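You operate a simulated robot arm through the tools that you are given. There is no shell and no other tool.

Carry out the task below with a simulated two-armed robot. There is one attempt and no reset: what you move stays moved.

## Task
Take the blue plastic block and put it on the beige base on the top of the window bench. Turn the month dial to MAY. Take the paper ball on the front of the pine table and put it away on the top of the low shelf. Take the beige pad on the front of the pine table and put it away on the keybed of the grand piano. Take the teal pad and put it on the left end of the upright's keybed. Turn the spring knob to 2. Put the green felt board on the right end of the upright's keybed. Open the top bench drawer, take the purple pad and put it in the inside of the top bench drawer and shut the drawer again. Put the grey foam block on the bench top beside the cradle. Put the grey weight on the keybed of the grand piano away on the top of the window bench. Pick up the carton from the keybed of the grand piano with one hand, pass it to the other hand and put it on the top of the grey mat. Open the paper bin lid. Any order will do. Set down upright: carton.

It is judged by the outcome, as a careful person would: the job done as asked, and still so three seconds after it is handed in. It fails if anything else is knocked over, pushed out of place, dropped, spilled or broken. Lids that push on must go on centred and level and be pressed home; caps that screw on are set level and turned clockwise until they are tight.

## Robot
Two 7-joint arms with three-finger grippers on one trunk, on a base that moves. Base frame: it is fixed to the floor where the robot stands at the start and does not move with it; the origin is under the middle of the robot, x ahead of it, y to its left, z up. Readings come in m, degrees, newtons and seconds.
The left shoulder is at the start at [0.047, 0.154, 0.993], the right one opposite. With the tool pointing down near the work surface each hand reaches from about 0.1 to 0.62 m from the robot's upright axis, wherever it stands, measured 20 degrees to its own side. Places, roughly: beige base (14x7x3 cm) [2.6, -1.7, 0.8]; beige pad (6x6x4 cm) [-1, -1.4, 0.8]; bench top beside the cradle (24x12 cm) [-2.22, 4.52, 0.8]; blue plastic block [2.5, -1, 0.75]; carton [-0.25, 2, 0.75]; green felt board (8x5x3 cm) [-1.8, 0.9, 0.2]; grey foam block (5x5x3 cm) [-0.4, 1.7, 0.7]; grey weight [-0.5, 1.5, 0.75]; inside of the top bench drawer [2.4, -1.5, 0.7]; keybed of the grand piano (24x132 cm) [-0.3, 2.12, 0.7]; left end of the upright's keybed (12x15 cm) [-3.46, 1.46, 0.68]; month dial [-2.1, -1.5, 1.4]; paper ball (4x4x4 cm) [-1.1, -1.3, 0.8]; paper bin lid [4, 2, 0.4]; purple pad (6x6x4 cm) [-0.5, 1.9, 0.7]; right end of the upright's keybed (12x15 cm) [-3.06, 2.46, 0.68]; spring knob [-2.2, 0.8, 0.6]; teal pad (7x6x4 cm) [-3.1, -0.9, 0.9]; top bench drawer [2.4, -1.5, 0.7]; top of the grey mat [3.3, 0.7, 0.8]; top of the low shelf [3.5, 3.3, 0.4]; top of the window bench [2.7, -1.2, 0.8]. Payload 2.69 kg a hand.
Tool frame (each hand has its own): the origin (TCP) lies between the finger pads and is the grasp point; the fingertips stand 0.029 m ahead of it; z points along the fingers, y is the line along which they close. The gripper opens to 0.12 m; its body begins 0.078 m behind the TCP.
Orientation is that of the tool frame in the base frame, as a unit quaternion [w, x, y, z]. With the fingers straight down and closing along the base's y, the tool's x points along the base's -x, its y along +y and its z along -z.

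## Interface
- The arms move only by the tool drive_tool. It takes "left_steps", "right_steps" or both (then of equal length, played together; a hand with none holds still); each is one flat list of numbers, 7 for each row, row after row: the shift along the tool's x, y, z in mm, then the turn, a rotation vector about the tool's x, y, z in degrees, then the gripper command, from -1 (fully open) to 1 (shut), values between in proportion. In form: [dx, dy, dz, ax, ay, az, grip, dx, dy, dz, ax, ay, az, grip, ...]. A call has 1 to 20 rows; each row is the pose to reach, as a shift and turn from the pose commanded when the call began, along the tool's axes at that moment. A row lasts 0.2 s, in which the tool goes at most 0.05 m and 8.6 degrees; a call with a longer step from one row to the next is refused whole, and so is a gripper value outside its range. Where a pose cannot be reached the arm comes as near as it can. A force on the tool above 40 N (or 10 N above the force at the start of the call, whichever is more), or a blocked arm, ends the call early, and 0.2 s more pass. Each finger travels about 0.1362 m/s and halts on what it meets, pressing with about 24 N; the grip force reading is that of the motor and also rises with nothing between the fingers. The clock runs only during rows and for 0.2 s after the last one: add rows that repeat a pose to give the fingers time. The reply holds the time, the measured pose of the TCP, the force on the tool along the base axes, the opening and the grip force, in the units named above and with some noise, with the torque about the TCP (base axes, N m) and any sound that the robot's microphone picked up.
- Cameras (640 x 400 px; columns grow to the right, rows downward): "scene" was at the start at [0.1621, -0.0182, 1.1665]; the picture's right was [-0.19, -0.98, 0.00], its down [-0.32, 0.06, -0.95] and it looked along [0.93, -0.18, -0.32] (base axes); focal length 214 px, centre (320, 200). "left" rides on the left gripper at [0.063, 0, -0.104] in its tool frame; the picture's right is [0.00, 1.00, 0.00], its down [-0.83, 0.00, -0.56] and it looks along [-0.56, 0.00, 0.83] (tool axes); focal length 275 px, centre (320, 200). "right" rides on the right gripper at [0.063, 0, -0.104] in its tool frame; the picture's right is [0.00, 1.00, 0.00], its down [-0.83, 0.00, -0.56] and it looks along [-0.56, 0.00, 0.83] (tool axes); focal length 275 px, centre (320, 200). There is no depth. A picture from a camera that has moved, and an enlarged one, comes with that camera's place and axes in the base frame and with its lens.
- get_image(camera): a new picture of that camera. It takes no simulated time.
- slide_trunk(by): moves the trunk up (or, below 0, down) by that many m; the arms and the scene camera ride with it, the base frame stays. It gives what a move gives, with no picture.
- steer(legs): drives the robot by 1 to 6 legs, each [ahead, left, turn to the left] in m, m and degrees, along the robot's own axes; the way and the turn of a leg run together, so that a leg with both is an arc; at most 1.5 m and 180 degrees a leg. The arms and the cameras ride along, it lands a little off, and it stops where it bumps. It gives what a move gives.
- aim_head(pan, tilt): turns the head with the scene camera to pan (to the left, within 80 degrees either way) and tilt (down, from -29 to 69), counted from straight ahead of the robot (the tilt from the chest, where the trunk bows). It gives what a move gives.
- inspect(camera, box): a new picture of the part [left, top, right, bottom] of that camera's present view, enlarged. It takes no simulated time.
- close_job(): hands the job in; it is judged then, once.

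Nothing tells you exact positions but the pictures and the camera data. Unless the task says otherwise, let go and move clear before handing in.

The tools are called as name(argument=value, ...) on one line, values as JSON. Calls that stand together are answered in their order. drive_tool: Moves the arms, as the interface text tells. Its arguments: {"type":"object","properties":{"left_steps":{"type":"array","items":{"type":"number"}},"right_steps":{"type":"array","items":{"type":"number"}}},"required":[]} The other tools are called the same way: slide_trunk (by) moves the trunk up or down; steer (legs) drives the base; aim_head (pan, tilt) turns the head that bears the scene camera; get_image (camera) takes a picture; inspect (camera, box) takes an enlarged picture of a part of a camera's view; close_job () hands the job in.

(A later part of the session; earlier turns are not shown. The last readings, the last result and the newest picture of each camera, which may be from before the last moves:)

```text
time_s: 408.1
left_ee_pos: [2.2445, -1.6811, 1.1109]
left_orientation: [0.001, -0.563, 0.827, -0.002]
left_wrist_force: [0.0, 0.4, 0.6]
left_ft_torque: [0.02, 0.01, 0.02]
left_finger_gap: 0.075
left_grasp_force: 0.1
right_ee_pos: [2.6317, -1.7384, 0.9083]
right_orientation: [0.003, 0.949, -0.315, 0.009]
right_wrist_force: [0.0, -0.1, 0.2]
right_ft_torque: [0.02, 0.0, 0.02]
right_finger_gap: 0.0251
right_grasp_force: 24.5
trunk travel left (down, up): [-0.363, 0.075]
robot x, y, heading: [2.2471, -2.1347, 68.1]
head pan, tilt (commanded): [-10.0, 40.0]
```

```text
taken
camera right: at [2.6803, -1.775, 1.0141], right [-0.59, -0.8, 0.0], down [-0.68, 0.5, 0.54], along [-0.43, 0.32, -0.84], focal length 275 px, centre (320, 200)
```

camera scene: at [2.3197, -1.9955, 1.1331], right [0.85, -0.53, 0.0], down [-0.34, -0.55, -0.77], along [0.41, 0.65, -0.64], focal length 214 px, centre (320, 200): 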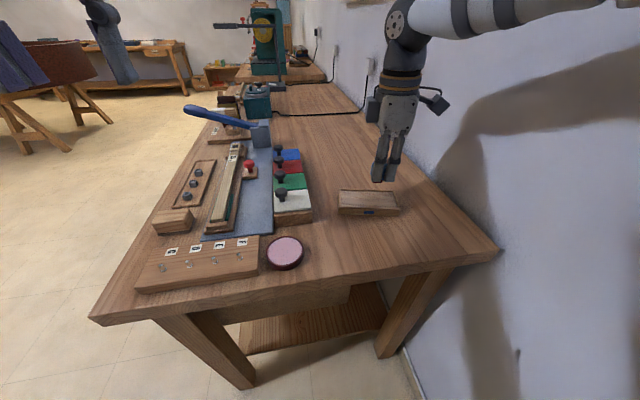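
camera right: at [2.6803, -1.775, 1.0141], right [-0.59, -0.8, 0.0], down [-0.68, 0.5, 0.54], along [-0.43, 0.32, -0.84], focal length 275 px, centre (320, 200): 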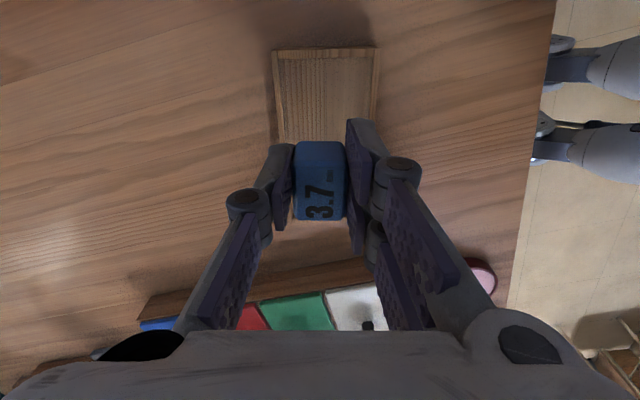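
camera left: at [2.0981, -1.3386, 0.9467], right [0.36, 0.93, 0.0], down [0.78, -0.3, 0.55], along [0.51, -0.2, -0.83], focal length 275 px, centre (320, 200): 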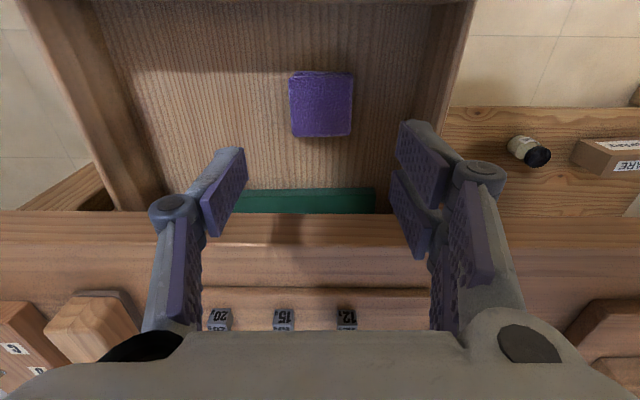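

drive_tool(right_steps=[-6, 2, 10, 0, 0, 0, 0.8, -12, 3, 25, 0, 0, 0, 0.8, -12, 3, 40, 0, 0, 0, 0.8, -12, 3, 44, 0, 0, 0, 0.8])

get_image(camera="right")

inspect(camera="scene", box=[300, 120, 460, 240])

```text
time_s: 409.1
left_ee_pos: [2.2447, -1.6797, 1.1102]
left_orientation: [0.0, -0.563, 0.826, -0.002]
left_wrist_force: [-0.2, 0.7, -0.7]
left_ft_torque: [0.02, -0.03, -0.01]
left_finger_gap: 0.075
left_grasp_force: 0.1
right_ee_pos: [2.6208, -1.7355, 0.865]
right_orientation: [0.003, 0.949, -0.315, 0.01]
right_wrist_force: [0.0, -0.2, -0.8]
right_ft_torque: [0.01, 0.0, -0.01]
right_finger_gap: 0.0248
right_grasp_force: 24.0
trunk travel left (down, up): [-0.363, 0.075]
robot x, y, heading: [2.2469, -2.1301, 68.0]
head pan, tilt (commanded): [-10.0, 40.0]
```

```text
taken
camera right: at [2.67, -1.77, 0.9702], right [-0.59, -0.8, 0.0], down [-0.68, 0.5, 0.54], along [-0.43, 0.32, -0.84], focal length 275 px, centre (320, 200)
```

right: 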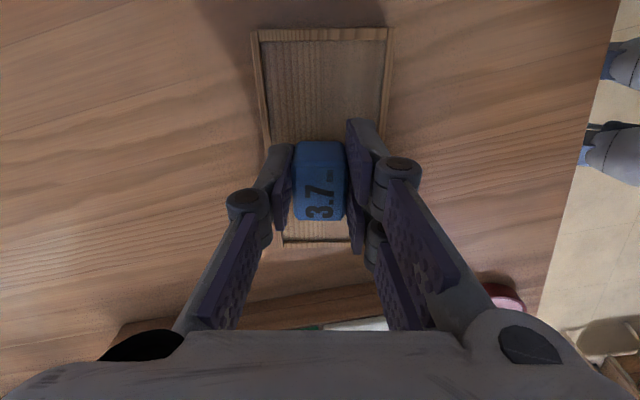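

```text
3.33 times, centred on (380, 180) of scene
camera zoom: at [2.3198, -1.9953, 1.133], right [0.85, -0.53, 0.0], down [-0.34, -0.55, -0.77], along [0.41, 0.65, -0.64], focal length 715 px, centre (120, 267)
```

zoom: 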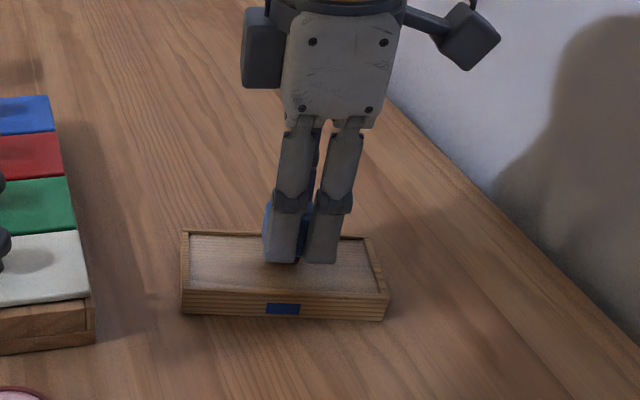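

drive_tool(right_steps=[0, 0, 5, 0, 0, 0, 0.8, 0, 0, 9, 0, 0, 0, 0.8, 0, 0, 12, 0, 0, 0, 0.8])

drive_tool(right_steps=[0, 0, 2, 0, 0, 0, 0.8, 0, 0, 4, 0, 0, 0, 0.8])

```text
time_s: 409.9
left_ee_pos: [2.2444, -1.6806, 1.1111]
left_orientation: [0.001, -0.563, 0.827, -0.002]
left_wrist_force: [0.2, -0.3, 0.0]
left_ft_torque: [-0.01, 0.01, -0.02]
left_finger_gap: 0.075
left_grasp_force: 0.0
right_ee_pos: [2.6192, -1.7349, 0.8542]
right_orientation: [0.002, 0.949, -0.314, 0.009]
right_wrist_force: [-0.4, 2.3, 20.9]
right_ft_torque: [0.09, -0.01, -0.03]
right_finger_gap: 0.025
right_grasp_force: 24.3
trunk travel left (down, up): [-0.363, 0.075]
robot x, y, heading: [2.2474, -2.1341, 68.3]
head pan, tilt (commanded): [-10.0, 40.0]
```

```text
time_s: 410.5
left_ee_pos: [2.2447, -1.681, 1.1102]
left_orientation: [0.001, -0.563, 0.827, -0.002]
left_wrist_force: [-0.8, 0.0, 0.1]
left_ft_torque: [-0.01, -0.03, -0.01]
left_finger_gap: 0.0751
left_grasp_force: 0.1
right_ee_pos: [2.6208, -1.7343, 0.8494]
right_orientation: [0.002, 0.949, -0.315, 0.009]
right_wrist_force: [2.0, 6.3, 20.5]
right_ft_torque: [0.19, -0.04, -0.03]
right_finger_gap: 0.0243
right_grasp_force: 23.9
trunk travel left (down, up): [-0.363, 0.075]
robot x, y, heading: [2.2471, -2.1327, 68.1]
head pan, tilt (commanded): [-10.0, 40.0]
```

The block is resting on the base. I'll open slightly and lift away.

drive_tool(right_steps=[0, 0, -1, 0, 0, 0, 0.5, 0, 0, -2, 0, 0, 0, 0.4, 0, 0, -3, 0, 0, 0, 0.25, 0, 0, -4, 0, 0, 0, 0.2, 0, 0, -20, 0, 0, 0, 0.2, 0, 0, -50, 0, 0, 0, 0.2, 0, 0, -90, 0, 0, 0, 0.2, 0, 0, -130, 0, 0, 0, 0.2])

get_image(camera="right")

inspect(camera="scene", box=[300, 120, 460, 240])

```text
time_s: 412.3
left_ee_pos: [2.2452, -1.681, 1.1104]
left_orientation: [0.002, -0.563, 0.827, -0.001]
left_wrist_force: [0.3, 0.7, -0.5]
left_ft_torque: [0.01, -0.01, -0.03]
left_finger_gap: 0.0748
left_grasp_force: 0.1
right_ee_pos: [2.618, -1.7337, 0.9801]
right_orientation: [0.002, 0.949, -0.315, 0.009]
right_wrist_force: [0.7, 0.2, -0.2]
right_ft_torque: [-0.02, -0.01, -0.04]
right_finger_gap: 0.0478
right_grasp_force: 0.1
trunk travel left (down, up): [-0.363, 0.075]
robot x, y, heading: [2.2493, -2.1311, 68.1]
head pan, tilt (commanded): [-10.0, 40.0]
```

```text
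taken
camera right: at [2.6672, -1.7686, 1.0845], right [-0.59, -0.8, 0.0], down [-0.68, 0.5, 0.54], along [-0.43, 0.32, -0.84], focal length 275 px, centre (320, 200)
```

right: 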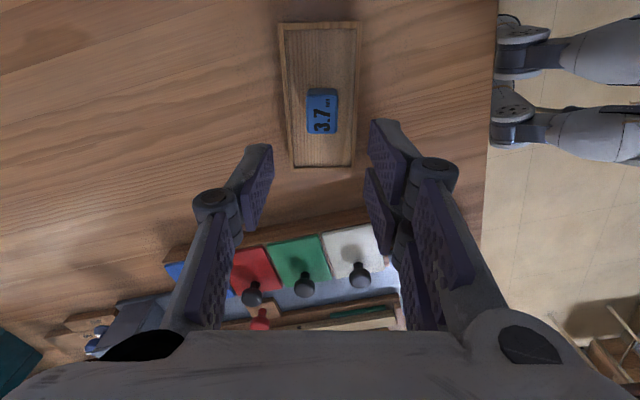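

```text
3.33 times, centred on (380, 180) of scene
camera zoom: at [2.3195, -1.9955, 1.1331], right [0.85, -0.53, 0.0], down [-0.34, -0.55, -0.77], along [0.41, 0.65, -0.64], focal length 715 px, centre (120, 267)
```

zoom: 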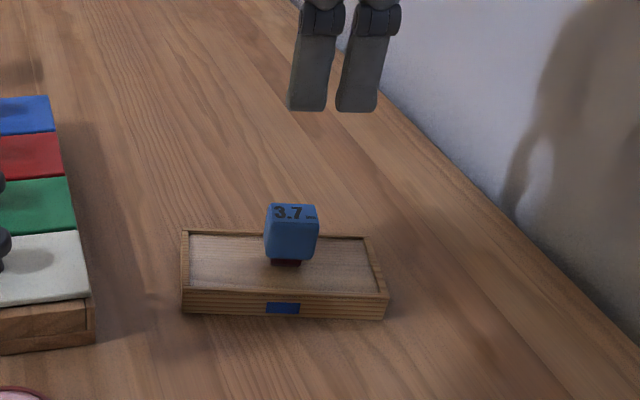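

The blue block stands on the beige base. I'll raise the hand, back out from the bench end, and restore the hand's normal yaw.

drive_tool(right_steps=[-5, 25, -20, 0, 0, 0, 0.2, -10, 50, -40, 0, 0, 0, 0.2, -15, 80, -60, 0, 0, 0, 0.2, -20, 110, -80, 0, 0, 0, 0.2, -25, 140, -95, 0, 0, 0, 0.2])

steer(legs=[[-0.1, 0, 0], [0, 1.1, 0]])

drive_tool(right_steps=[0, 0, -5, 0, 0, 8, -0.2, 0, 0, -10, 0, 0, 16, -0.4, 0, 0, -15, 0, 0, 24, -0.4, 0, 0, -20, 0, 0, 32, -0.4, 0, 0, -25, 0, 0, 40, -0.4, 0, 0, -30, 0, 0, 48, -0.4, 0, 0, -30, 0, 0, 56, -0.4, 0, 0, -30, 0, 0, 64, -0.4, 0, 0, -30, 0, 0, 72, -0.4, 0, 0, -30, 0, 0, 77.6, -0.4])

aim_head(pan=0, tilt=25)

get_image(camera="scene")

```text
time_s: 413.5
left_ee_pos: [2.2454, -1.6815, 1.1103]
left_orientation: [0.002, -0.563, 0.827, -0.001]
left_wrist_force: [0.5, -0.3, 0.3]
left_ft_torque: [-0.01, 0.0, -0.04]
left_finger_gap: 0.075
left_grasp_force: 0.1
right_ee_pos: [2.5156, -1.8303, 1.0758]
right_orientation: [0.003, 0.949, -0.315, 0.01]
right_wrist_force: [-0.3, -0.1, 0.1]
right_ft_torque: [0.01, -0.01, -0.02]
right_finger_gap: 0.0481
right_grasp_force: 0.0
trunk travel left (down, up): [-0.363, 0.075]
robot x, y, heading: [2.2493, -2.1302, 68.2]
head pan, tilt (commanded): [-10.0, 40.0]
```

```text
time_s: 423.0
left_ee_pos: [1.1836, -1.3651, 1.1118]
left_orientation: [0.0, -0.568, 0.823, -0.002]
left_wrist_force: [-0.4, -0.2, 0.5]
left_ft_torque: [-0.01, -0.03, 0.0]
left_finger_gap: 0.075
left_grasp_force: 0.1
right_ee_pos: [1.4541, -1.5123, 1.0761]
right_orientation: [0.003, 0.951, -0.31, 0.01]
right_wrist_force: [-0.3, 0.0, 1.0]
right_ft_torque: [0.0, 0.02, 0.04]
right_finger_gap: 0.0481
right_grasp_force: 0.1
trunk travel left (down, up): [-0.363, 0.075]
robot x, y, heading: [1.1918, -1.8208, 68.7]
head pan, tilt (commanded): [-10.0, 40.0]
```

```text
time_s: 425.2
left_ee_pos: [1.1826, -1.3655, 1.1112]
left_orientation: [0.001, -0.568, 0.823, -0.002]
left_wrist_force: [-0.4, -0.2, -0.2]
left_ft_torque: [0.02, -0.02, 0.0]
left_finger_gap: 0.075
left_grasp_force: 0.1
right_ee_pos: [1.4535, -1.5142, 1.1035]
right_orientation: [0.003, -0.546, 0.838, -0.009]
right_wrist_force: [-0.1, 0.8, 0.3]
right_ft_torque: [0.0, 0.0, 0.02]
right_finger_gap: 0.0839
right_grasp_force: 0.1
trunk travel left (down, up): [-0.363, 0.075]
robot x, y, heading: [1.1897, -1.8149, 68.7]
head pan, tilt (commanded): [-10.0, 40.0]
```

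```text
time_s: 426.0
left_ee_pos: [1.1825, -1.3655, 1.1105]
left_orientation: [0.001, -0.567, 0.824, -0.002]
left_wrist_force: [0.4, 0.0, -0.2]
left_ft_torque: [-0.02, 0.01, 0.0]
left_finger_gap: 0.0749
left_grasp_force: 0.1
right_ee_pos: [1.4532, -1.5141, 1.1045]
right_orientation: [0.003, -0.547, 0.837, -0.009]
right_wrist_force: [0.3, 0.3, 0.3]
right_ft_torque: [0.0, -0.03, 0.02]
right_finger_gap: 0.0841
right_grasp_force: 0.0
trunk travel left (down, up): [-0.363, 0.075]
robot x, y, heading: [1.1914, -1.821, 68.3]
head pan, tilt (commanded): [0.0, 25.0]
```

```text
taken
camera scene: at [1.2495, -1.6671, 1.1563], right [0.93, -0.37, 0.0], down [-0.15, -0.39, -0.91], along [0.33, 0.84, -0.42], focal length 214 px, centre (320, 200)
```

scene: 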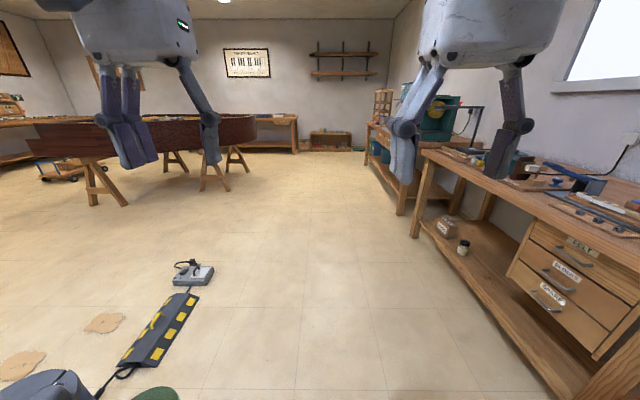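

Next is the second trip to the piano for the carton and the weight. I'll drive back around the piano's south side, keeping away from the cable ramp on the floor.

steer(legs=[[0, 0, 7.4], [1.26, 0, 0], [0, 0, 30], [1.08, 0, 0], [0, 0, 74.3], [1.4, 0, 0]])

get_image(camera="scene")

```text
time_s: 449.2
left_ee_pos: [-0.596, 0.2847, 1.1092]
left_orientation: [-0.003, 1.0, -0.008, 0.001]
left_wrist_force: [-0.1, 0.5, 0.4]
left_ft_torque: [0.01, -0.01, 0.0]
left_finger_gap: 0.0747
left_grasp_force: 0.1
right_ee_pos: [-0.5495, 0.5905, 1.1054]
right_orientation: [-0.01, 0.999, -0.033, 0.003]
right_wrist_force: [-0.4, 0.0, 0.3]
right_ft_torque: [0.04, -0.02, -0.03]
right_finger_gap: 0.0839
right_grasp_force: 0.2
trunk travel left (down, up): [-0.363, 0.075]
robot x, y, heading: [-0.1792, 0.4443, 178.4]
head pan, tilt (commanded): [0.0, 25.0]
```

```text
taken
camera scene: at [-0.3358, 0.4503, 1.1563], right [0.03, 1.0, 0.0], down [0.42, -0.01, -0.91], along [-0.91, 0.02, -0.42], focal length 214 px, centre (320, 200)
```

scene: 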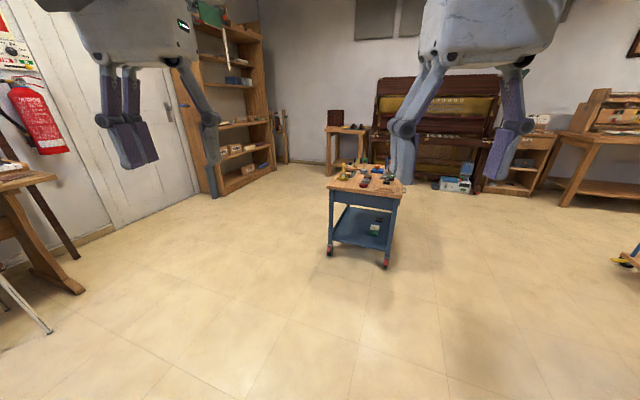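

I'm south of the piano. I'll continue round to its keyboard side, facing the keybed.

steer(legs=[[0.52, 0, 0], [0, 0, -58.4], [1.15, 0, 0], [0, 0, -145]])

get_image(camera="scene")

```text
time_s: 466.2
left_ee_pos: [-0.8206, 1.4573, 1.1109]
left_orientation: [-0.001, 0.184, 0.983, -0.001]
left_wrist_force: [0.4, 0.6, 0.8]
left_ft_torque: [-0.01, 0.01, 0.03]
left_finger_gap: 0.075
left_grasp_force: 0.1
right_ee_pos: [-0.9697, 1.1878, 1.1048]
right_orientation: [-0.004, 0.207, 0.978, -0.009]
right_wrist_force: [-0.4, -0.2, -0.3]
right_ft_torque: [-0.01, -0.03, 0.03]
right_finger_gap: 0.0839
right_grasp_force: 0.0
trunk travel left (down, up): [-0.363, 0.075]
robot x, y, heading: [-1.2709, 1.4544, -21.6]
head pan, tilt (commanded): [0.0, 25.0]
```

```text
taken
camera scene: at [-1.1216, 1.3912, 1.1563], right [-0.37, -0.93, 0.0], down [-0.39, 0.16, -0.91], along [0.84, -0.33, -0.42], focal length 214 px, centre (320, 200)
```

scene: 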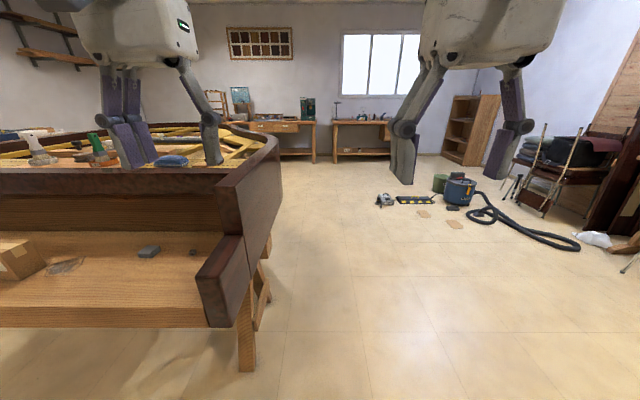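

steer(legs=[[0, 0.59, 0], [0.26, 0, -3]])

aim_head(pan=0, tilt=42)

get_image(camera="scene")

get_image(camera="right")

get_image(camera="left")

```text
time_s: 472.6
left_ee_pos: [-0.3681, 1.8759, 1.1104]
left_orientation: [-0.002, 0.212, 0.977, -0.002]
left_wrist_force: [0.8, -0.2, -0.3]
left_ft_torque: [0.01, 0.03, 0.04]
left_finger_gap: 0.0751
left_grasp_force: 0.0
right_ee_pos: [-0.531, 1.6155, 1.1047]
right_orientation: [-0.005, 0.236, 0.972, -0.008]
right_wrist_force: [0.3, -0.3, 0.3]
right_ft_torque: [0.01, 0.01, 0.01]
right_finger_gap: 0.0841
right_grasp_force: 0.0
trunk travel left (down, up): [-0.363, 0.075]
robot x, y, heading: [-0.822, 1.8954, -25.0]
head pan, tilt (commanded): [0.0, 25.0]
```

```text
time_s: 473.4
left_ee_pos: [-0.3691, 1.877, 1.1104]
left_orientation: [0.0, 0.212, 0.977, -0.002]
left_wrist_force: [-1.2, -0.2, -0.2]
left_ft_torque: [0.04, 0.02, -0.04]
left_finger_gap: 0.0752
left_grasp_force: 0.1
right_ee_pos: [-0.5321, 1.6148, 1.1037]
right_orientation: [-0.006, 0.235, 0.972, -0.009]
right_wrist_force: [-0.5, 0.9, -0.3]
right_ft_torque: [0.0, -0.02, 0.02]
right_finger_gap: 0.084
right_grasp_force: 0.1
trunk travel left (down, up): [-0.363, 0.075]
robot x, y, heading: [-0.8187, 1.8983, -25.1]
head pan, tilt (commanded): [0.0, 42.0]
```

```text
taken
camera scene: at [-0.6811, 1.8316, 1.1301], right [-0.42, -0.91, 0.0], down [-0.61, 0.28, -0.74], along [0.67, -0.31, -0.67], focal length 214 px, centre (320, 200)
```

scene: 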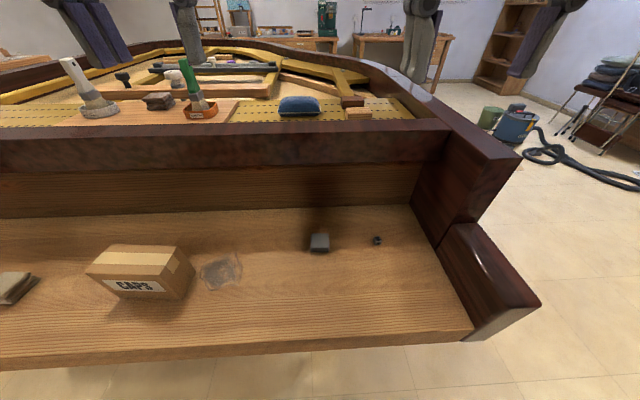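

```text
taken
camera right: at [-0.5877, 1.6467, 1.2095], right [0.45, 0.89, -0.02], down [0.75, -0.37, 0.55], along [0.48, -0.27, -0.83], focal length 275 px, centre (320, 200)
```

right: 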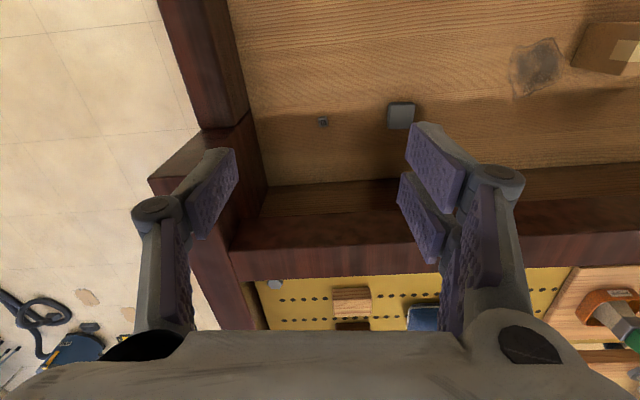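

```text
taken
camera left: at [-0.4256, 1.9023, 1.2161], right [0.42, 0.91, 0.0], down [0.76, -0.35, 0.56], along [0.5, -0.24, -0.83], focal length 275 px, centre (320, 200)
```

left: 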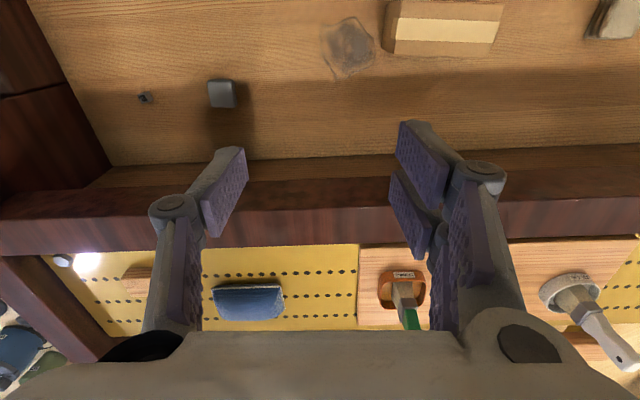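

The weight is a tiny cube at (-0.445, 1.564). I'll hover the right hand above it with a 50 mm opening.

drive_tool(right_steps=[-25, -1, 40, -0.4, 0, 0, 0.1, -50, -2, 80, -0.8, -0.2, 0, 0.15, -75, -4, 120, -1.2, -0.4, 0, 0.15, -101, -6, 160, -1.2, -0.4, 0, 0.15, -101, -6, 205, -1.2, -0.4, 0, 0.15, -101, -6, 250, -1.2, -0.4, 0, 0.15, -101, -6, 295, -1.2, -0.4, 0, 0.15, -101, -6, 320, -1.2, -0.4, 0, 0.15, -101, -6, 320, -1.2, -0.4, 0, 0.15])

get_image(camera="right")

```text
time_s: 475.4
left_ee_pos: [-0.3685, 1.8762, 1.1101]
left_orientation: [-0.001, 0.212, 0.977, -0.001]
left_wrist_force: [0.5, 0.3, 0.4]
left_ft_torque: [0.01, -0.01, 0.0]
left_finger_gap: 0.0751
left_grasp_force: 0.1
right_ee_pos: [-0.4494, 1.5607, 0.7847]
right_orientation: [0.001, 0.235, 0.972, 0.0]
right_wrist_force: [0.5, 0.4, 0.2]
right_ft_torque: [0.01, 0.01, 0.03]
right_finger_gap: 0.051
right_grasp_force: 0.0
trunk travel left (down, up): [-0.363, 0.075]
robot x, y, heading: [-0.8214, 1.8974, -25.3]
head pan, tilt (commanded): [0.0, 42.0]
```

```text
taken
camera right: at [-0.5067, 1.5897, 0.889], right [0.45, 0.89, 0.0], down [0.74, -0.38, 0.56], along [0.5, -0.25, -0.83], focal length 275 px, centre (320, 200)
```

right: 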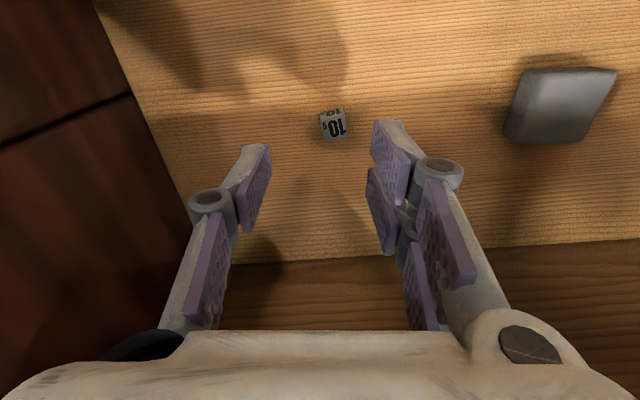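

drive_tool(right_steps=[0, 5, 20, 0, 0, 0, 0.15, 0, 9, 38, 0, 0, 0, 0.15, 0, 9, 48, 0, 0, 0, 0.15, 0, 9, 48, 0, 0, 0, 0.15])

get_image(camera="right")

```text
time_s: 476.4
left_ee_pos: [-0.3694, 1.8767, 1.1093]
left_orientation: [0.001, 0.212, 0.977, -0.001]
left_wrist_force: [-0.2, -0.3, -0.9]
left_ft_torque: [-0.01, -0.01, 0.0]
left_finger_gap: 0.0752
left_grasp_force: 0.0
right_ee_pos: [-0.4469, 1.5677, 0.7368]
right_orientation: [0.001, 0.236, 0.972, 0.0]
right_wrist_force: [-0.3, -0.1, 1.0]
right_ft_torque: [0.01, 0.01, 0.01]
right_finger_gap: 0.0515
right_grasp_force: 0.1
trunk travel left (down, up): [-0.363, 0.075]
robot x, y, heading: [-0.8171, 1.8947, -25.0]
head pan, tilt (commanded): [0.0, 42.0]
```

```text
taken
camera right: at [-0.5023, 1.5973, 0.8413], right [0.45, 0.89, 0.0], down [0.74, -0.38, 0.56], along [0.5, -0.25, -0.83], focal length 275 px, centre (320, 200)
```

right: 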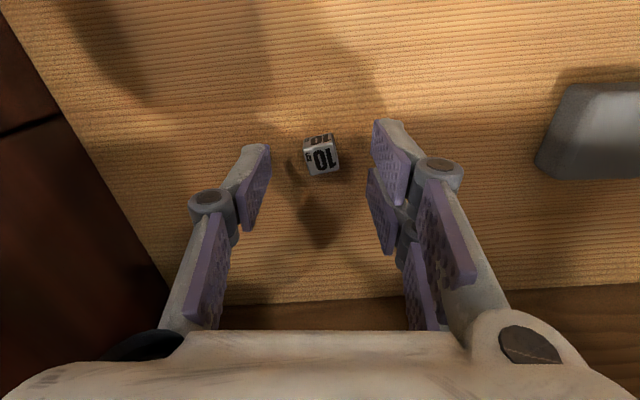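

drive_tool(right_steps=[-2, 0, 2, 0, 0, 0, 0.15, -2, 0, 4, 0, 0, 0, 0.15, -2, 0, 6, 0, 0, 0, 0.15])

drive_tool(right_steps=[0, 0, 2, 0, 0, 0, 0.15, 0, 0, 4, 0, 0, 0, 0.15])

```text
time_s: 477.2
left_ee_pos: [-0.3685, 1.8757, 1.1097]
left_orientation: [-0.002, 0.212, 0.977, -0.001]
left_wrist_force: [0.2, -0.1, 1.0]
left_ft_torque: [-0.01, 0.01, -0.03]
left_finger_gap: 0.0751
left_grasp_force: 0.1
right_ee_pos: [-0.444, 1.568, 0.7299]
right_orientation: [0.001, 0.237, 0.972, 0.0]
right_wrist_force: [-0.2, -0.7, 0.2]
right_ft_torque: [0.01, 0.01, 0.01]
right_finger_gap: 0.0509
right_grasp_force: 0.0
trunk travel left (down, up): [-0.363, 0.075]
robot x, y, heading: [-0.8223, 1.8965, -25.0]
head pan, tilt (commanded): [0.0, 42.0]
```

```text
time_s: 477.8
left_ee_pos: [-0.3701, 1.8774, 1.1086]
left_orientation: [-0.001, 0.212, 0.977, -0.001]
left_wrist_force: [0.3, 0.0, -0.7]
left_ft_torque: [0.02, -0.02, 0.01]
left_finger_gap: 0.0752
left_grasp_force: 0.0
right_ee_pos: [-0.4445, 1.5662, 0.7271]
right_orientation: [0.003, 0.236, 0.972, -0.001]
right_wrist_force: [-0.3, 0.8, 9.6]
right_ft_torque: [0.05, 0.13, 0.03]
right_finger_gap: 0.0511
right_grasp_force: 0.5
trunk travel left (down, up): [-0.363, 0.075]
robot x, y, heading: [-0.8221, 1.8979, -25.0]
head pan, tilt (commanded): [0.0, 42.0]
```

The tips now touch the keybed. I'll rise 4 mm and close gently on the cube.

drive_tool(right_steps=[0, 0, -3, 0, 0, 0, 0.25, 0, 0, -5, 0, 0, 0, 0.4, 0, 0, -6, 0, 0, 0, 0.55, 0, 0, -6, 0, 0, 0, 0.7, 0, 0, -6, 0, 0, 0, 0.85, 0, 0, -6, 0, 0, 0, 0.9])

get_image(camera="right")

```text
time_s: 479.2
left_ee_pos: [-0.3686, 1.8765, 1.1096]
left_orientation: [-0.001, 0.212, 0.977, -0.002]
left_wrist_force: [0.6, -0.5, 0.5]
left_ft_torque: [0.01, -0.05, 0.02]
left_finger_gap: 0.075
left_grasp_force: 0.0
right_ee_pos: [-0.4444, 1.5672, 0.7314]
right_orientation: [0.001, 0.236, 0.972, 0.001]
right_wrist_force: [0.2, -0.7, 0.5]
right_ft_torque: [0.02, -0.03, -0.02]
right_finger_gap: 0.0147
right_grasp_force: 23.9
trunk travel left (down, up): [-0.363, 0.075]
robot x, y, heading: [-0.8185, 1.8979, -25.0]
head pan, tilt (commanded): [0.0, 42.0]
```

```text
taken
camera right: at [-0.5005, 1.5962, 0.8366], right [0.45, 0.89, 0.0], down [0.74, -0.38, 0.56], along [0.5, -0.25, -0.83], focal length 275 px, centre (320, 200)
```

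right: 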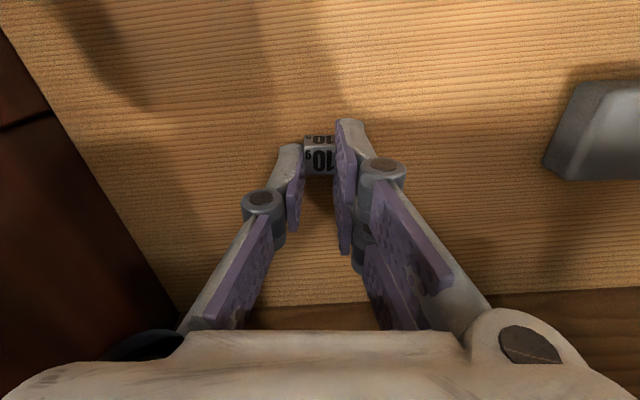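

The cube is held by the fingertips. I'll lift slowly and check that it comes along.

drive_tool(right_steps=[0, 0, -10, 0, 0, 0, 0.9, 0, 0, -25, 0, 0, 0, 0.9, 0, 0, -45, 0, 0, 0, 0.9, 0, 0, -70, 0, 0, 0, 0.9, 0, 0, -100, 0, 0, 0, 0.9])

get_image(camera="right")

```text
time_s: 480.4
left_ee_pos: [-0.3688, 1.8768, 1.1108]
left_orientation: [0.0, 0.212, 0.977, -0.002]
left_wrist_force: [0.5, -0.2, -0.8]
left_ft_torque: [-0.04, -0.02, 0.0]
left_finger_gap: 0.0748
left_grasp_force: 0.0
right_ee_pos: [-0.4449, 1.5668, 0.8303]
right_orientation: [0.001, 0.236, 0.972, 0.0]
right_wrist_force: [-0.4, 0.1, -0.3]
right_ft_torque: [0.01, -0.04, 0.01]
right_finger_gap: 0.0145
right_grasp_force: 23.8
trunk travel left (down, up): [-0.363, 0.075]
robot x, y, heading: [-0.8209, 1.8976, -25.0]
head pan, tilt (commanded): [0.0, 42.0]
```

```text
taken
camera right: at [-0.5014, 1.5962, 0.9352], right [0.45, 0.89, 0.0], down [0.74, -0.38, 0.56], along [0.5, -0.25, -0.83], focal length 275 px, centre (320, 200)
```

right: 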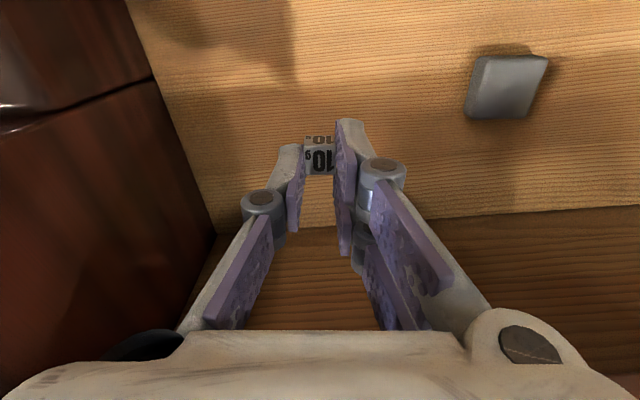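

drive_tool(right_steps=[0, 0, -40, 0, 0, 0, 0.9, 0, 0, -80, 0, 0, 0, 0.9, 15, 0, -120, 0, 0, 0, 0.9, 30, 0, -160, 0, 0, 0, 0.9, 50, 0, -200, 0, 0, 0, 0.9, 75, 0, -235, 0, 0, 0, 0.9, 100, 0, -260, 0, 0, 0, 0.9])

steer(legs=[[0, 0.2, 0]])

get_image(camera="scene")

inspect(camera="scene", box=[140, 190, 320, 330])

get_image(camera="left")

```text
time_s: 482.0
left_ee_pos: [-0.3685, 1.8769, 1.1109]
left_orientation: [0.0, 0.211, 0.977, -0.002]
left_wrist_force: [-0.1, -0.3, 0.3]
left_ft_torque: [-0.01, 0.03, 0.01]
left_finger_gap: 0.0747
left_grasp_force: 0.1
right_ee_pos: [-0.5334, 1.6122, 1.0919]
right_orientation: [0.001, 0.236, 0.972, -0.001]
right_wrist_force: [-0.6, -0.5, -0.8]
right_ft_torque: [0.0, -0.03, 0.0]
right_finger_gap: 0.0144
right_grasp_force: 24.0
trunk travel left (down, up): [-0.363, 0.075]
robot x, y, heading: [-0.8202, 1.8948, -25.1]
head pan, tilt (commanded): [0.0, 42.0]
```

```text
time_s: 484.1
left_ee_pos: [-0.2854, 2.0524, 1.1096]
left_orientation: [0.0, 0.214, 0.977, -0.002]
left_wrist_force: [0.5, 0.3, 0.1]
left_ft_torque: [-0.03, 0.01, -0.02]
left_finger_gap: 0.075
left_grasp_force: 0.0
right_ee_pos: [-0.4507, 1.7889, 1.0902]
right_orientation: [0.001, 0.238, 0.971, 0.0]
right_wrist_force: [0.0, -0.1, -0.7]
right_ft_torque: [-0.01, -0.01, 0.05]
right_finger_gap: 0.0144
right_grasp_force: 24.6
trunk travel left (down, up): [-0.363, 0.075]
robot x, y, heading: [-0.7359, 2.0781, -25.2]
head pan, tilt (commanded): [0.0, 42.0]
```

```text
taken
camera scene: at [-0.5975, 2.0099, 1.1301], right [-0.43, -0.9, 0.0], down [-0.6, 0.29, -0.74], along [0.67, -0.32, -0.67], focal length 214 px, centre (320, 200)
```

scene: 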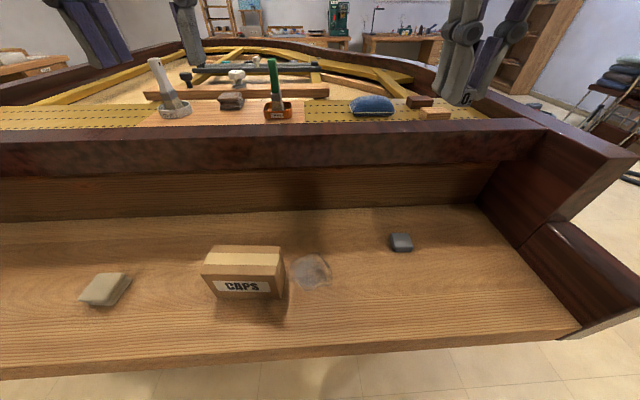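

```text
2.86 times, centred on (230, 260) of scene
camera zoom: at [-0.5975, 2.0099, 1.1301], right [-0.43, -0.9, 0.0], down [-0.6, 0.29, -0.74], along [0.67, -0.32, -0.67], focal length 613 px, centre (577, 29)
```

zoom: 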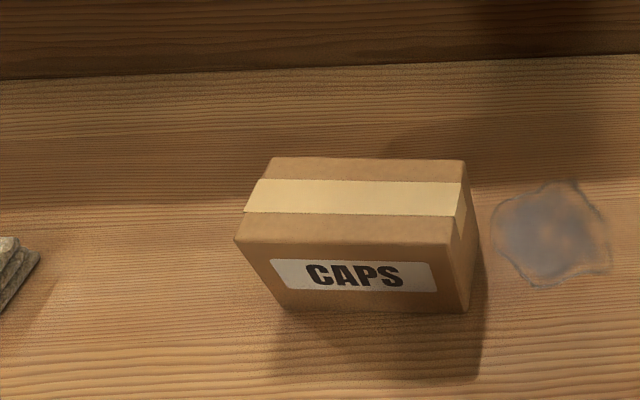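

```text
taken
camera left: at [-0.3415, 2.079, 1.216], right [0.42, 0.91, 0.0], down [0.75, -0.35, 0.56], along [0.5, -0.24, -0.83], focal length 275 px, centre (320, 200)
```

left: 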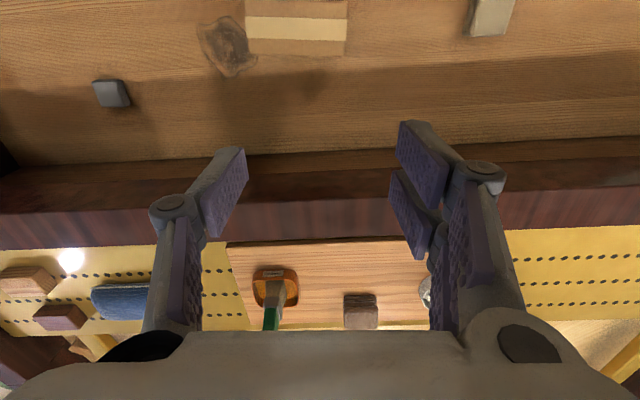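

The carton measures about 13 × 6.3 × 9 cm, centred at (-0.331, 2.044). I'll turn the left hand 92° so it closes across the short side, offset toward the carton's left end to leave room for the other hand.

drive_tool(left_steps=[3, 1, 10, 0, 0, 8.36, -0.58, 7, 2, 20, 0, 0, 16.7, -0.58, 10, 3, 30, 0, 0, 25.1, -0.58, 14, 5, 40, 0, 0, 33.5, -0.58, 17, 6, 50, 0, 0, 41.8, -0.58, 20, 7, 60, 0, 0, 50.2, -0.58, 24, 8, 70, 0, 0, 58.5, -0.58, 27, 9, 80, 0, 0, 66.9, -0.58, 31, 10, 90, 0, 0, 75.3, -0.58, 34, 12, 100, 0, 0, 83.6, -0.58, 37, 13, 110, 0, 0, 92, -0.58])

get_image(camera="left")

get_image(camera="scene")

```text
time_s: 486.6
left_ee_pos: [-0.3132, 2.0814, 1.0013]
left_orientation: [0.0, 0.853, 0.522, -0.002]
left_wrist_force: [-0.2, -0.1, -0.3]
left_ft_torque: [0.0, -0.04, 0.02]
left_finger_gap: 0.0946
left_grasp_force: 0.0
right_ee_pos: [-0.4511, 1.7886, 1.0912]
right_orientation: [0.001, 0.239, 0.971, 0.0]
right_wrist_force: [-0.5, 0.0, -0.5]
right_ft_torque: [0.0, 0.03, -0.02]
right_finger_gap: 0.0144
right_grasp_force: 23.9
trunk travel left (down, up): [-0.363, 0.075]
robot x, y, heading: [-0.7344, 2.0744, -25.5]
head pan, tilt (commanded): [0.0, 42.0]
```

```text
taken
camera left: at [-0.2835, 2.1357, 1.1064], right [0.89, -0.46, 0.0], down [-0.38, -0.74, 0.56], along [-0.26, -0.5, -0.83], focal length 275 px, centre (320, 200)
```

left: 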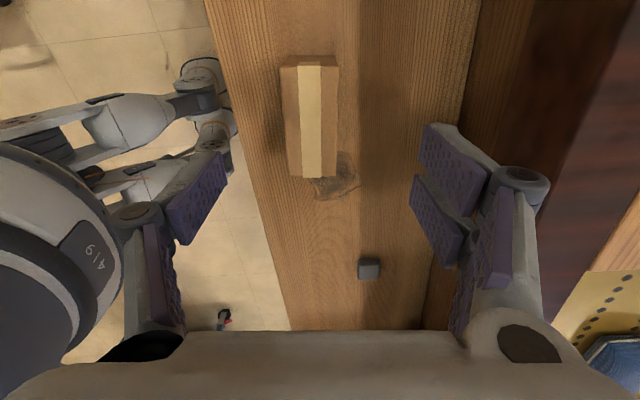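

```text
taken
camera scene: at [-0.5976, 2.0097, 1.1301], right [-0.43, -0.9, 0.0], down [-0.6, 0.29, -0.74], along [0.67, -0.32, -0.67], focal length 214 px, centre (320, 200)
```

scene: 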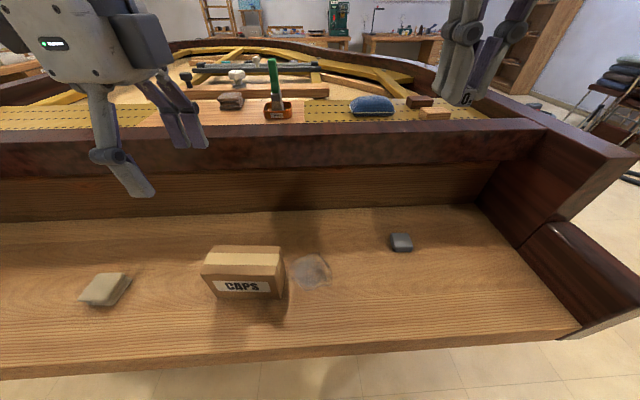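

drive_tool(left_steps=[0, -4, 45, 0, 0, 0, -0.58, 0, -8, 90, 0, 0, 0, -0.58, 0, -8, 135, 0, 0, 0, -0.58, 0, -8, 180, 0, 0, 0, -0.58, 0, -8, 200, 0, 0, 0, -0.58, 0, -8, 200, 0, 0, 0, -0.58])

get_image(camera="left")

```text
time_s: 487.9
left_ee_pos: [-0.3198, 2.0839, 0.7999]
left_orientation: [0.001, 0.852, 0.523, -0.002]
left_wrist_force: [0.7, -0.7, 0.7]
left_ft_torque: [0.0, 0.01, 0.01]
left_finger_gap: 0.0948
left_grasp_force: 0.1
right_ee_pos: [-0.4512, 1.79, 1.0905]
right_orientation: [0.001, 0.239, 0.971, 0.001]
right_wrist_force: [0.4, -0.1, -0.5]
right_ft_torque: [-0.01, 0.0, 0.02]
right_finger_gap: 0.0144
right_grasp_force: 23.8
trunk travel left (down, up): [-0.363, 0.075]
robot x, y, heading: [-0.7391, 2.0781, -25.2]
head pan, tilt (commanded): [0.0, 42.0]
```

```text
taken
camera left: at [-0.2913, 2.14, 0.9058], right [0.89, -0.46, 0.0], down [-0.38, -0.74, 0.56], along [-0.26, -0.5, -0.83], focal length 275 px, centre (320, 200)
```

left: 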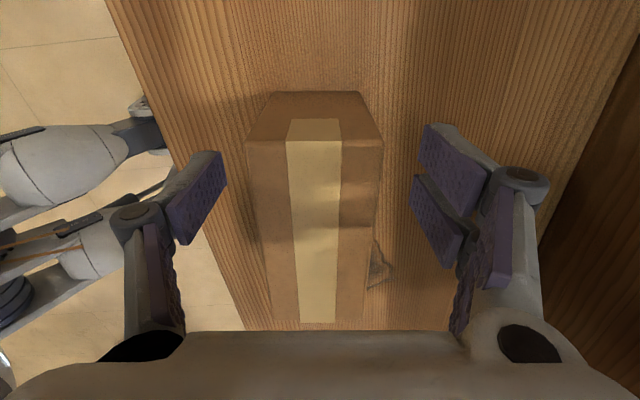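

drive_tool(left_steps=[0, -1, 20, 0, 0, 0, -0.58, 0, -2, 40, 0, 0, 0, -0.58, 0, -2, 48, 0, 0, 0, -0.58, 0, -2, 48, 0, 0, 0, -0.3, 0, -2, 48, 0, 0, 0, -0.1, 0, -2, 48, 0, 0, 0, 0.1, 0, -2, 48, 0, 0, 0, 0.5, 0, -2, 48, 0, 0, 0, 0.5])

get_image(camera="left")

inspect(camera="scene", box=[140, 150, 340, 330])

```text
time_s: 489.8
left_ee_pos: [-0.3224, 2.084, 0.7542]
left_orientation: [0.0, 0.852, 0.524, -0.001]
left_wrist_force: [0.7, -0.6, 0.4]
left_ft_torque: [0.11, -0.05, -0.03]
left_finger_gap: 0.0619
left_grasp_force: 23.7
right_ee_pos: [-0.4506, 1.789, 1.0896]
right_orientation: [0.001, 0.238, 0.971, 0.001]
right_wrist_force: [-0.1, 0.1, -0.7]
right_ft_torque: [-0.01, -0.01, -0.03]
right_finger_gap: 0.0148
right_grasp_force: 24.3
trunk travel left (down, up): [-0.363, 0.075]
robot x, y, heading: [-0.7346, 2.0758, -25.3]
head pan, tilt (commanded): [0.0, 42.0]
```

```text
taken
camera left: at [-0.2934, 2.1395, 0.8584], right [0.89, -0.46, 0.0], down [-0.38, -0.74, 0.56], along [-0.26, -0.5, -0.83], focal length 275 px, centre (320, 200)
```

left: 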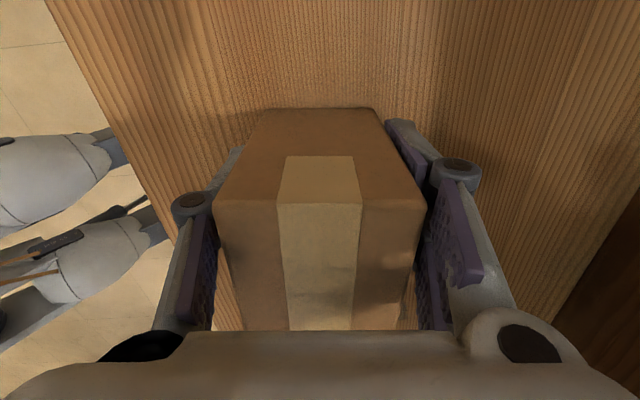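

```text
2.22 times, centred on (240, 240) of scene
camera zoom: at [-0.5975, 2.0096, 1.13], right [-0.43, -0.9, 0.0], down [-0.6, 0.29, -0.74], along [0.67, -0.32, -0.67], focal length 477 px, centre (498, 111)
```

zoom: 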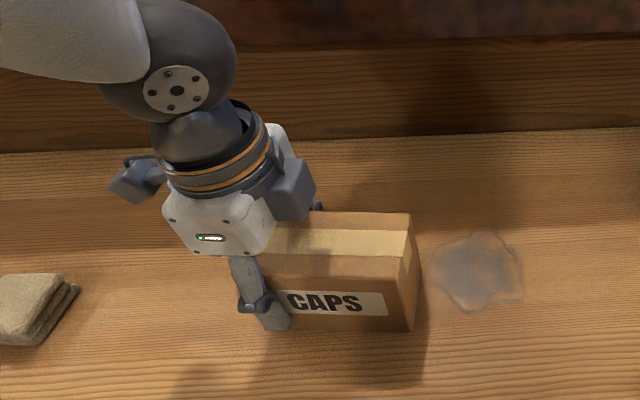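

The carton is gripped near its left end. I'll lift slowly and check that it stays level.

drive_tool(left_steps=[0, 0, -8, 0, 0, 0, 0.6, 0, 0, -20, 0, 0, 0, 0.6, 0, 0, -40, 0, 0, 0, 0.6, 0, 0, -70, 0, 0, 0, 0.6, 0, 0, -100, 0, 0, 0, 0.6])

get_image(camera="scene")

get_image(camera="left")

```text
time_s: 490.9
left_ee_pos: [-0.3231, 2.0833, 0.8532]
left_orientation: [0.0, 0.852, 0.523, -0.001]
left_wrist_force: [0.0, -0.5, -1.4]
left_ft_torque: [0.12, -0.07, -0.01]
left_finger_gap: 0.0618
left_grasp_force: 24.3
right_ee_pos: [-0.45, 1.7893, 1.0912]
right_orientation: [0.001, 0.239, 0.971, 0.001]
right_wrist_force: [-0.5, 0.6, 0.4]
right_ft_torque: [0.0, -0.03, -0.01]
right_finger_gap: 0.0144
right_grasp_force: 24.4
trunk travel left (down, up): [-0.363, 0.075]
robot x, y, heading: [-0.7363, 2.08, -25.2]
head pan, tilt (commanded): [0.0, 42.0]
```

```text
taken
camera scene: at [-0.5977, 2.0096, 1.1301], right [-0.43, -0.9, 0.0], down [-0.6, 0.29, -0.74], along [0.67, -0.32, -0.67], focal length 214 px, centre (320, 200)
```

scene: 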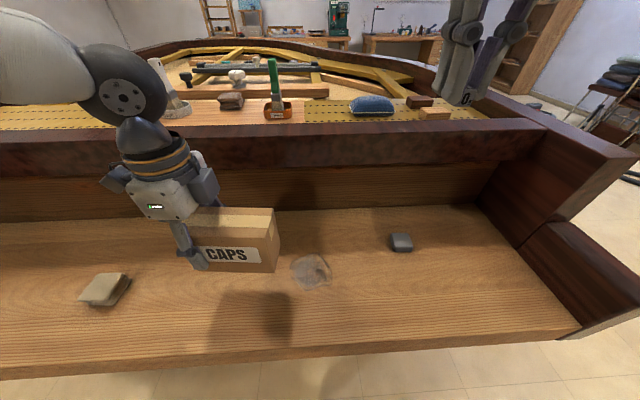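

```text
taken
camera left: at [-0.2935, 2.1389, 0.9587], right [0.89, -0.46, 0.0], down [-0.38, -0.74, 0.56], along [-0.26, -0.5, -0.83], focal length 275 px, centre (320, 200)
```

left: 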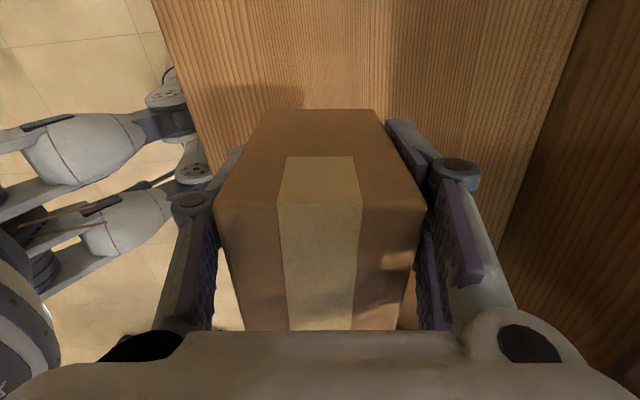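

The carton is level and secure. I'll raise it to carry height and drive to the window bench, first to place the weight.

drive_tool(left_steps=[0, 0, -40, 0, 0, 0, 0.6, 0, 0, -80, 0, 0, 0, 0.6, 0, 0, -120, 0, 0, 0, 0.6, 0, 0, -160, 0, 0, 0, 0.6, 0, 0, -200, 0, 0, 0, 0.6, 0, 0, -235, 0, 0, 0, 0.6])

steer(legs=[[-0.24, -0.698, 0], [0, 0, -37], [1.25, 0, 0], [0, 0, 62], [1.4, 0, 0]])

steer(legs=[[0.9, 0, 0], [0, 0, -90], [1.15, 0, 0], [0, 0, 68.5]])

get_image(camera="scene")

```text
time_s: 492.4
left_ee_pos: [-0.3222, 2.0841, 1.0891]
left_orientation: [0.001, 0.852, 0.524, -0.002]
left_wrist_force: [0.0, -0.2, -2.5]
left_ft_torque: [0.11, -0.07, 0.02]
left_finger_gap: 0.0616
left_grasp_force: 24.2
right_ee_pos: [-0.4495, 1.7886, 1.0909]
right_orientation: [0.001, 0.239, 0.971, 0.0]
right_wrist_force: [0.1, 1.2, 0.9]
right_ft_torque: [-0.02, -0.01, 0.0]
right_finger_gap: 0.0143
right_grasp_force: 23.6
trunk travel left (down, up): [-0.363, 0.075]
robot x, y, heading: [-0.7353, 2.0754, -25.3]
head pan, tilt (commanded): [0.0, 42.0]
```

```text
time_s: 515.0
left_ee_pos: [1.1084, 0.5976, 1.0871]
left_orientation: [0.001, 0.728, 0.686, -0.002]
left_wrist_force: [0.5, -0.3, -1.6]
left_ft_torque: [0.13, 0.05, 0.02]
left_finger_gap: 0.0619
left_grasp_force: 24.3
right_ee_pos: [1.1077, 0.2776, 1.0915]
right_orientation: [0.001, 0.037, 0.999, 0.0]
right_wrist_force: [-0.2, -1.2, -0.4]
right_ft_torque: [-0.03, 0.0, 0.0]
right_finger_gap: 0.0142
right_grasp_force: 23.9
trunk travel left (down, up): [-0.363, 0.075]
robot x, y, heading: [0.7309, 0.4295, -1.7]
head pan, tilt (commanded): [0.0, 42.0]
```

```text
time_s: 532.0
left_ee_pos: [2.0229, -0.738, 1.0868]
left_orientation: [0.001, 0.849, 0.529, -0.001]
left_wrist_force: [-1.0, 0.3, -2.5]
left_ft_torque: [0.06, -0.07, 0.02]
left_finger_gap: 0.0618
left_grasp_force: 23.8
right_ee_pos: [1.8981, -1.0338, 1.0918]
right_orientation: [0.001, 0.234, 0.972, 0.001]
right_wrist_force: [-0.4, -1.7, -0.3]
right_ft_torque: [0.04, 0.04, -0.01]
right_finger_gap: 0.0146
right_grasp_force: 23.9
trunk travel left (down, up): [-0.363, 0.075]
robot x, y, heading: [1.6084, -0.7502, -25.0]
head pan, tilt (commanded): [0.0, 42.0]
```

```text
taken
camera scene: at [1.749, -0.8138, 1.13], right [-0.42, -0.91, 0.0], down [-0.61, 0.28, -0.74], along [0.68, -0.31, -0.67], focal length 214 px, centre (320, 200)
```

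scene: 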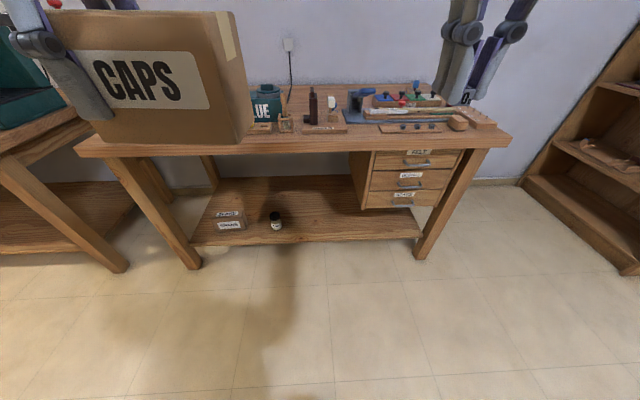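

steer(legs=[[0, 0, 3.5], [0.36, -0.1, 0]])

get_image(camera="right")

get_image(camera="scene")

```text
time_s: 534.8
left_ee_pos: [2.3209, -0.9348, 1.0868]
left_orientation: [0.001, 0.831, 0.556, -0.002]
left_wrist_force: [0.8, -0.7, -1.4]
left_ft_torque: [0.12, -0.01, 0.0]
left_finger_gap: 0.0618
left_grasp_force: 24.7
right_ee_pos: [2.2161, -1.2378, 1.0915]
right_orientation: [0.001, 0.201, 0.98, 0.001]
right_wrist_force: [0.2, 0.1, 0.3]
right_ft_torque: [0.01, 0.04, -0.01]
right_finger_gap: 0.0148
right_grasp_force: 23.9
trunk travel left (down, up): [-0.363, 0.075]
robot x, y, heading: [1.9064, -0.975, -20.9]
head pan, tilt (commanded): [0.0, 42.0]
```

```text
taken
camera right: at [2.1578, -1.2115, 1.1953], right [0.39, 0.92, 0.0], down [0.76, -0.32, 0.56], along [0.51, -0.22, -0.83], focal length 275 px, centre (320, 200)
```

right: 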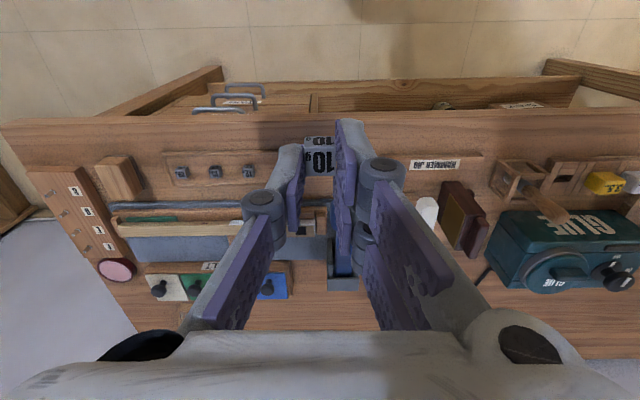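

```text
taken
camera scene: at [2.0525, -1.0282, 1.13], right [-0.36, -0.93, 0.0], down [-0.63, 0.24, -0.74], along [0.69, -0.26, -0.67], focal length 214 px, centre (320, 200)
```

scene: 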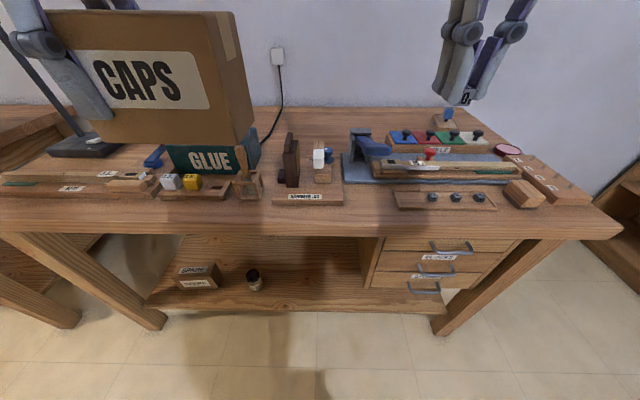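

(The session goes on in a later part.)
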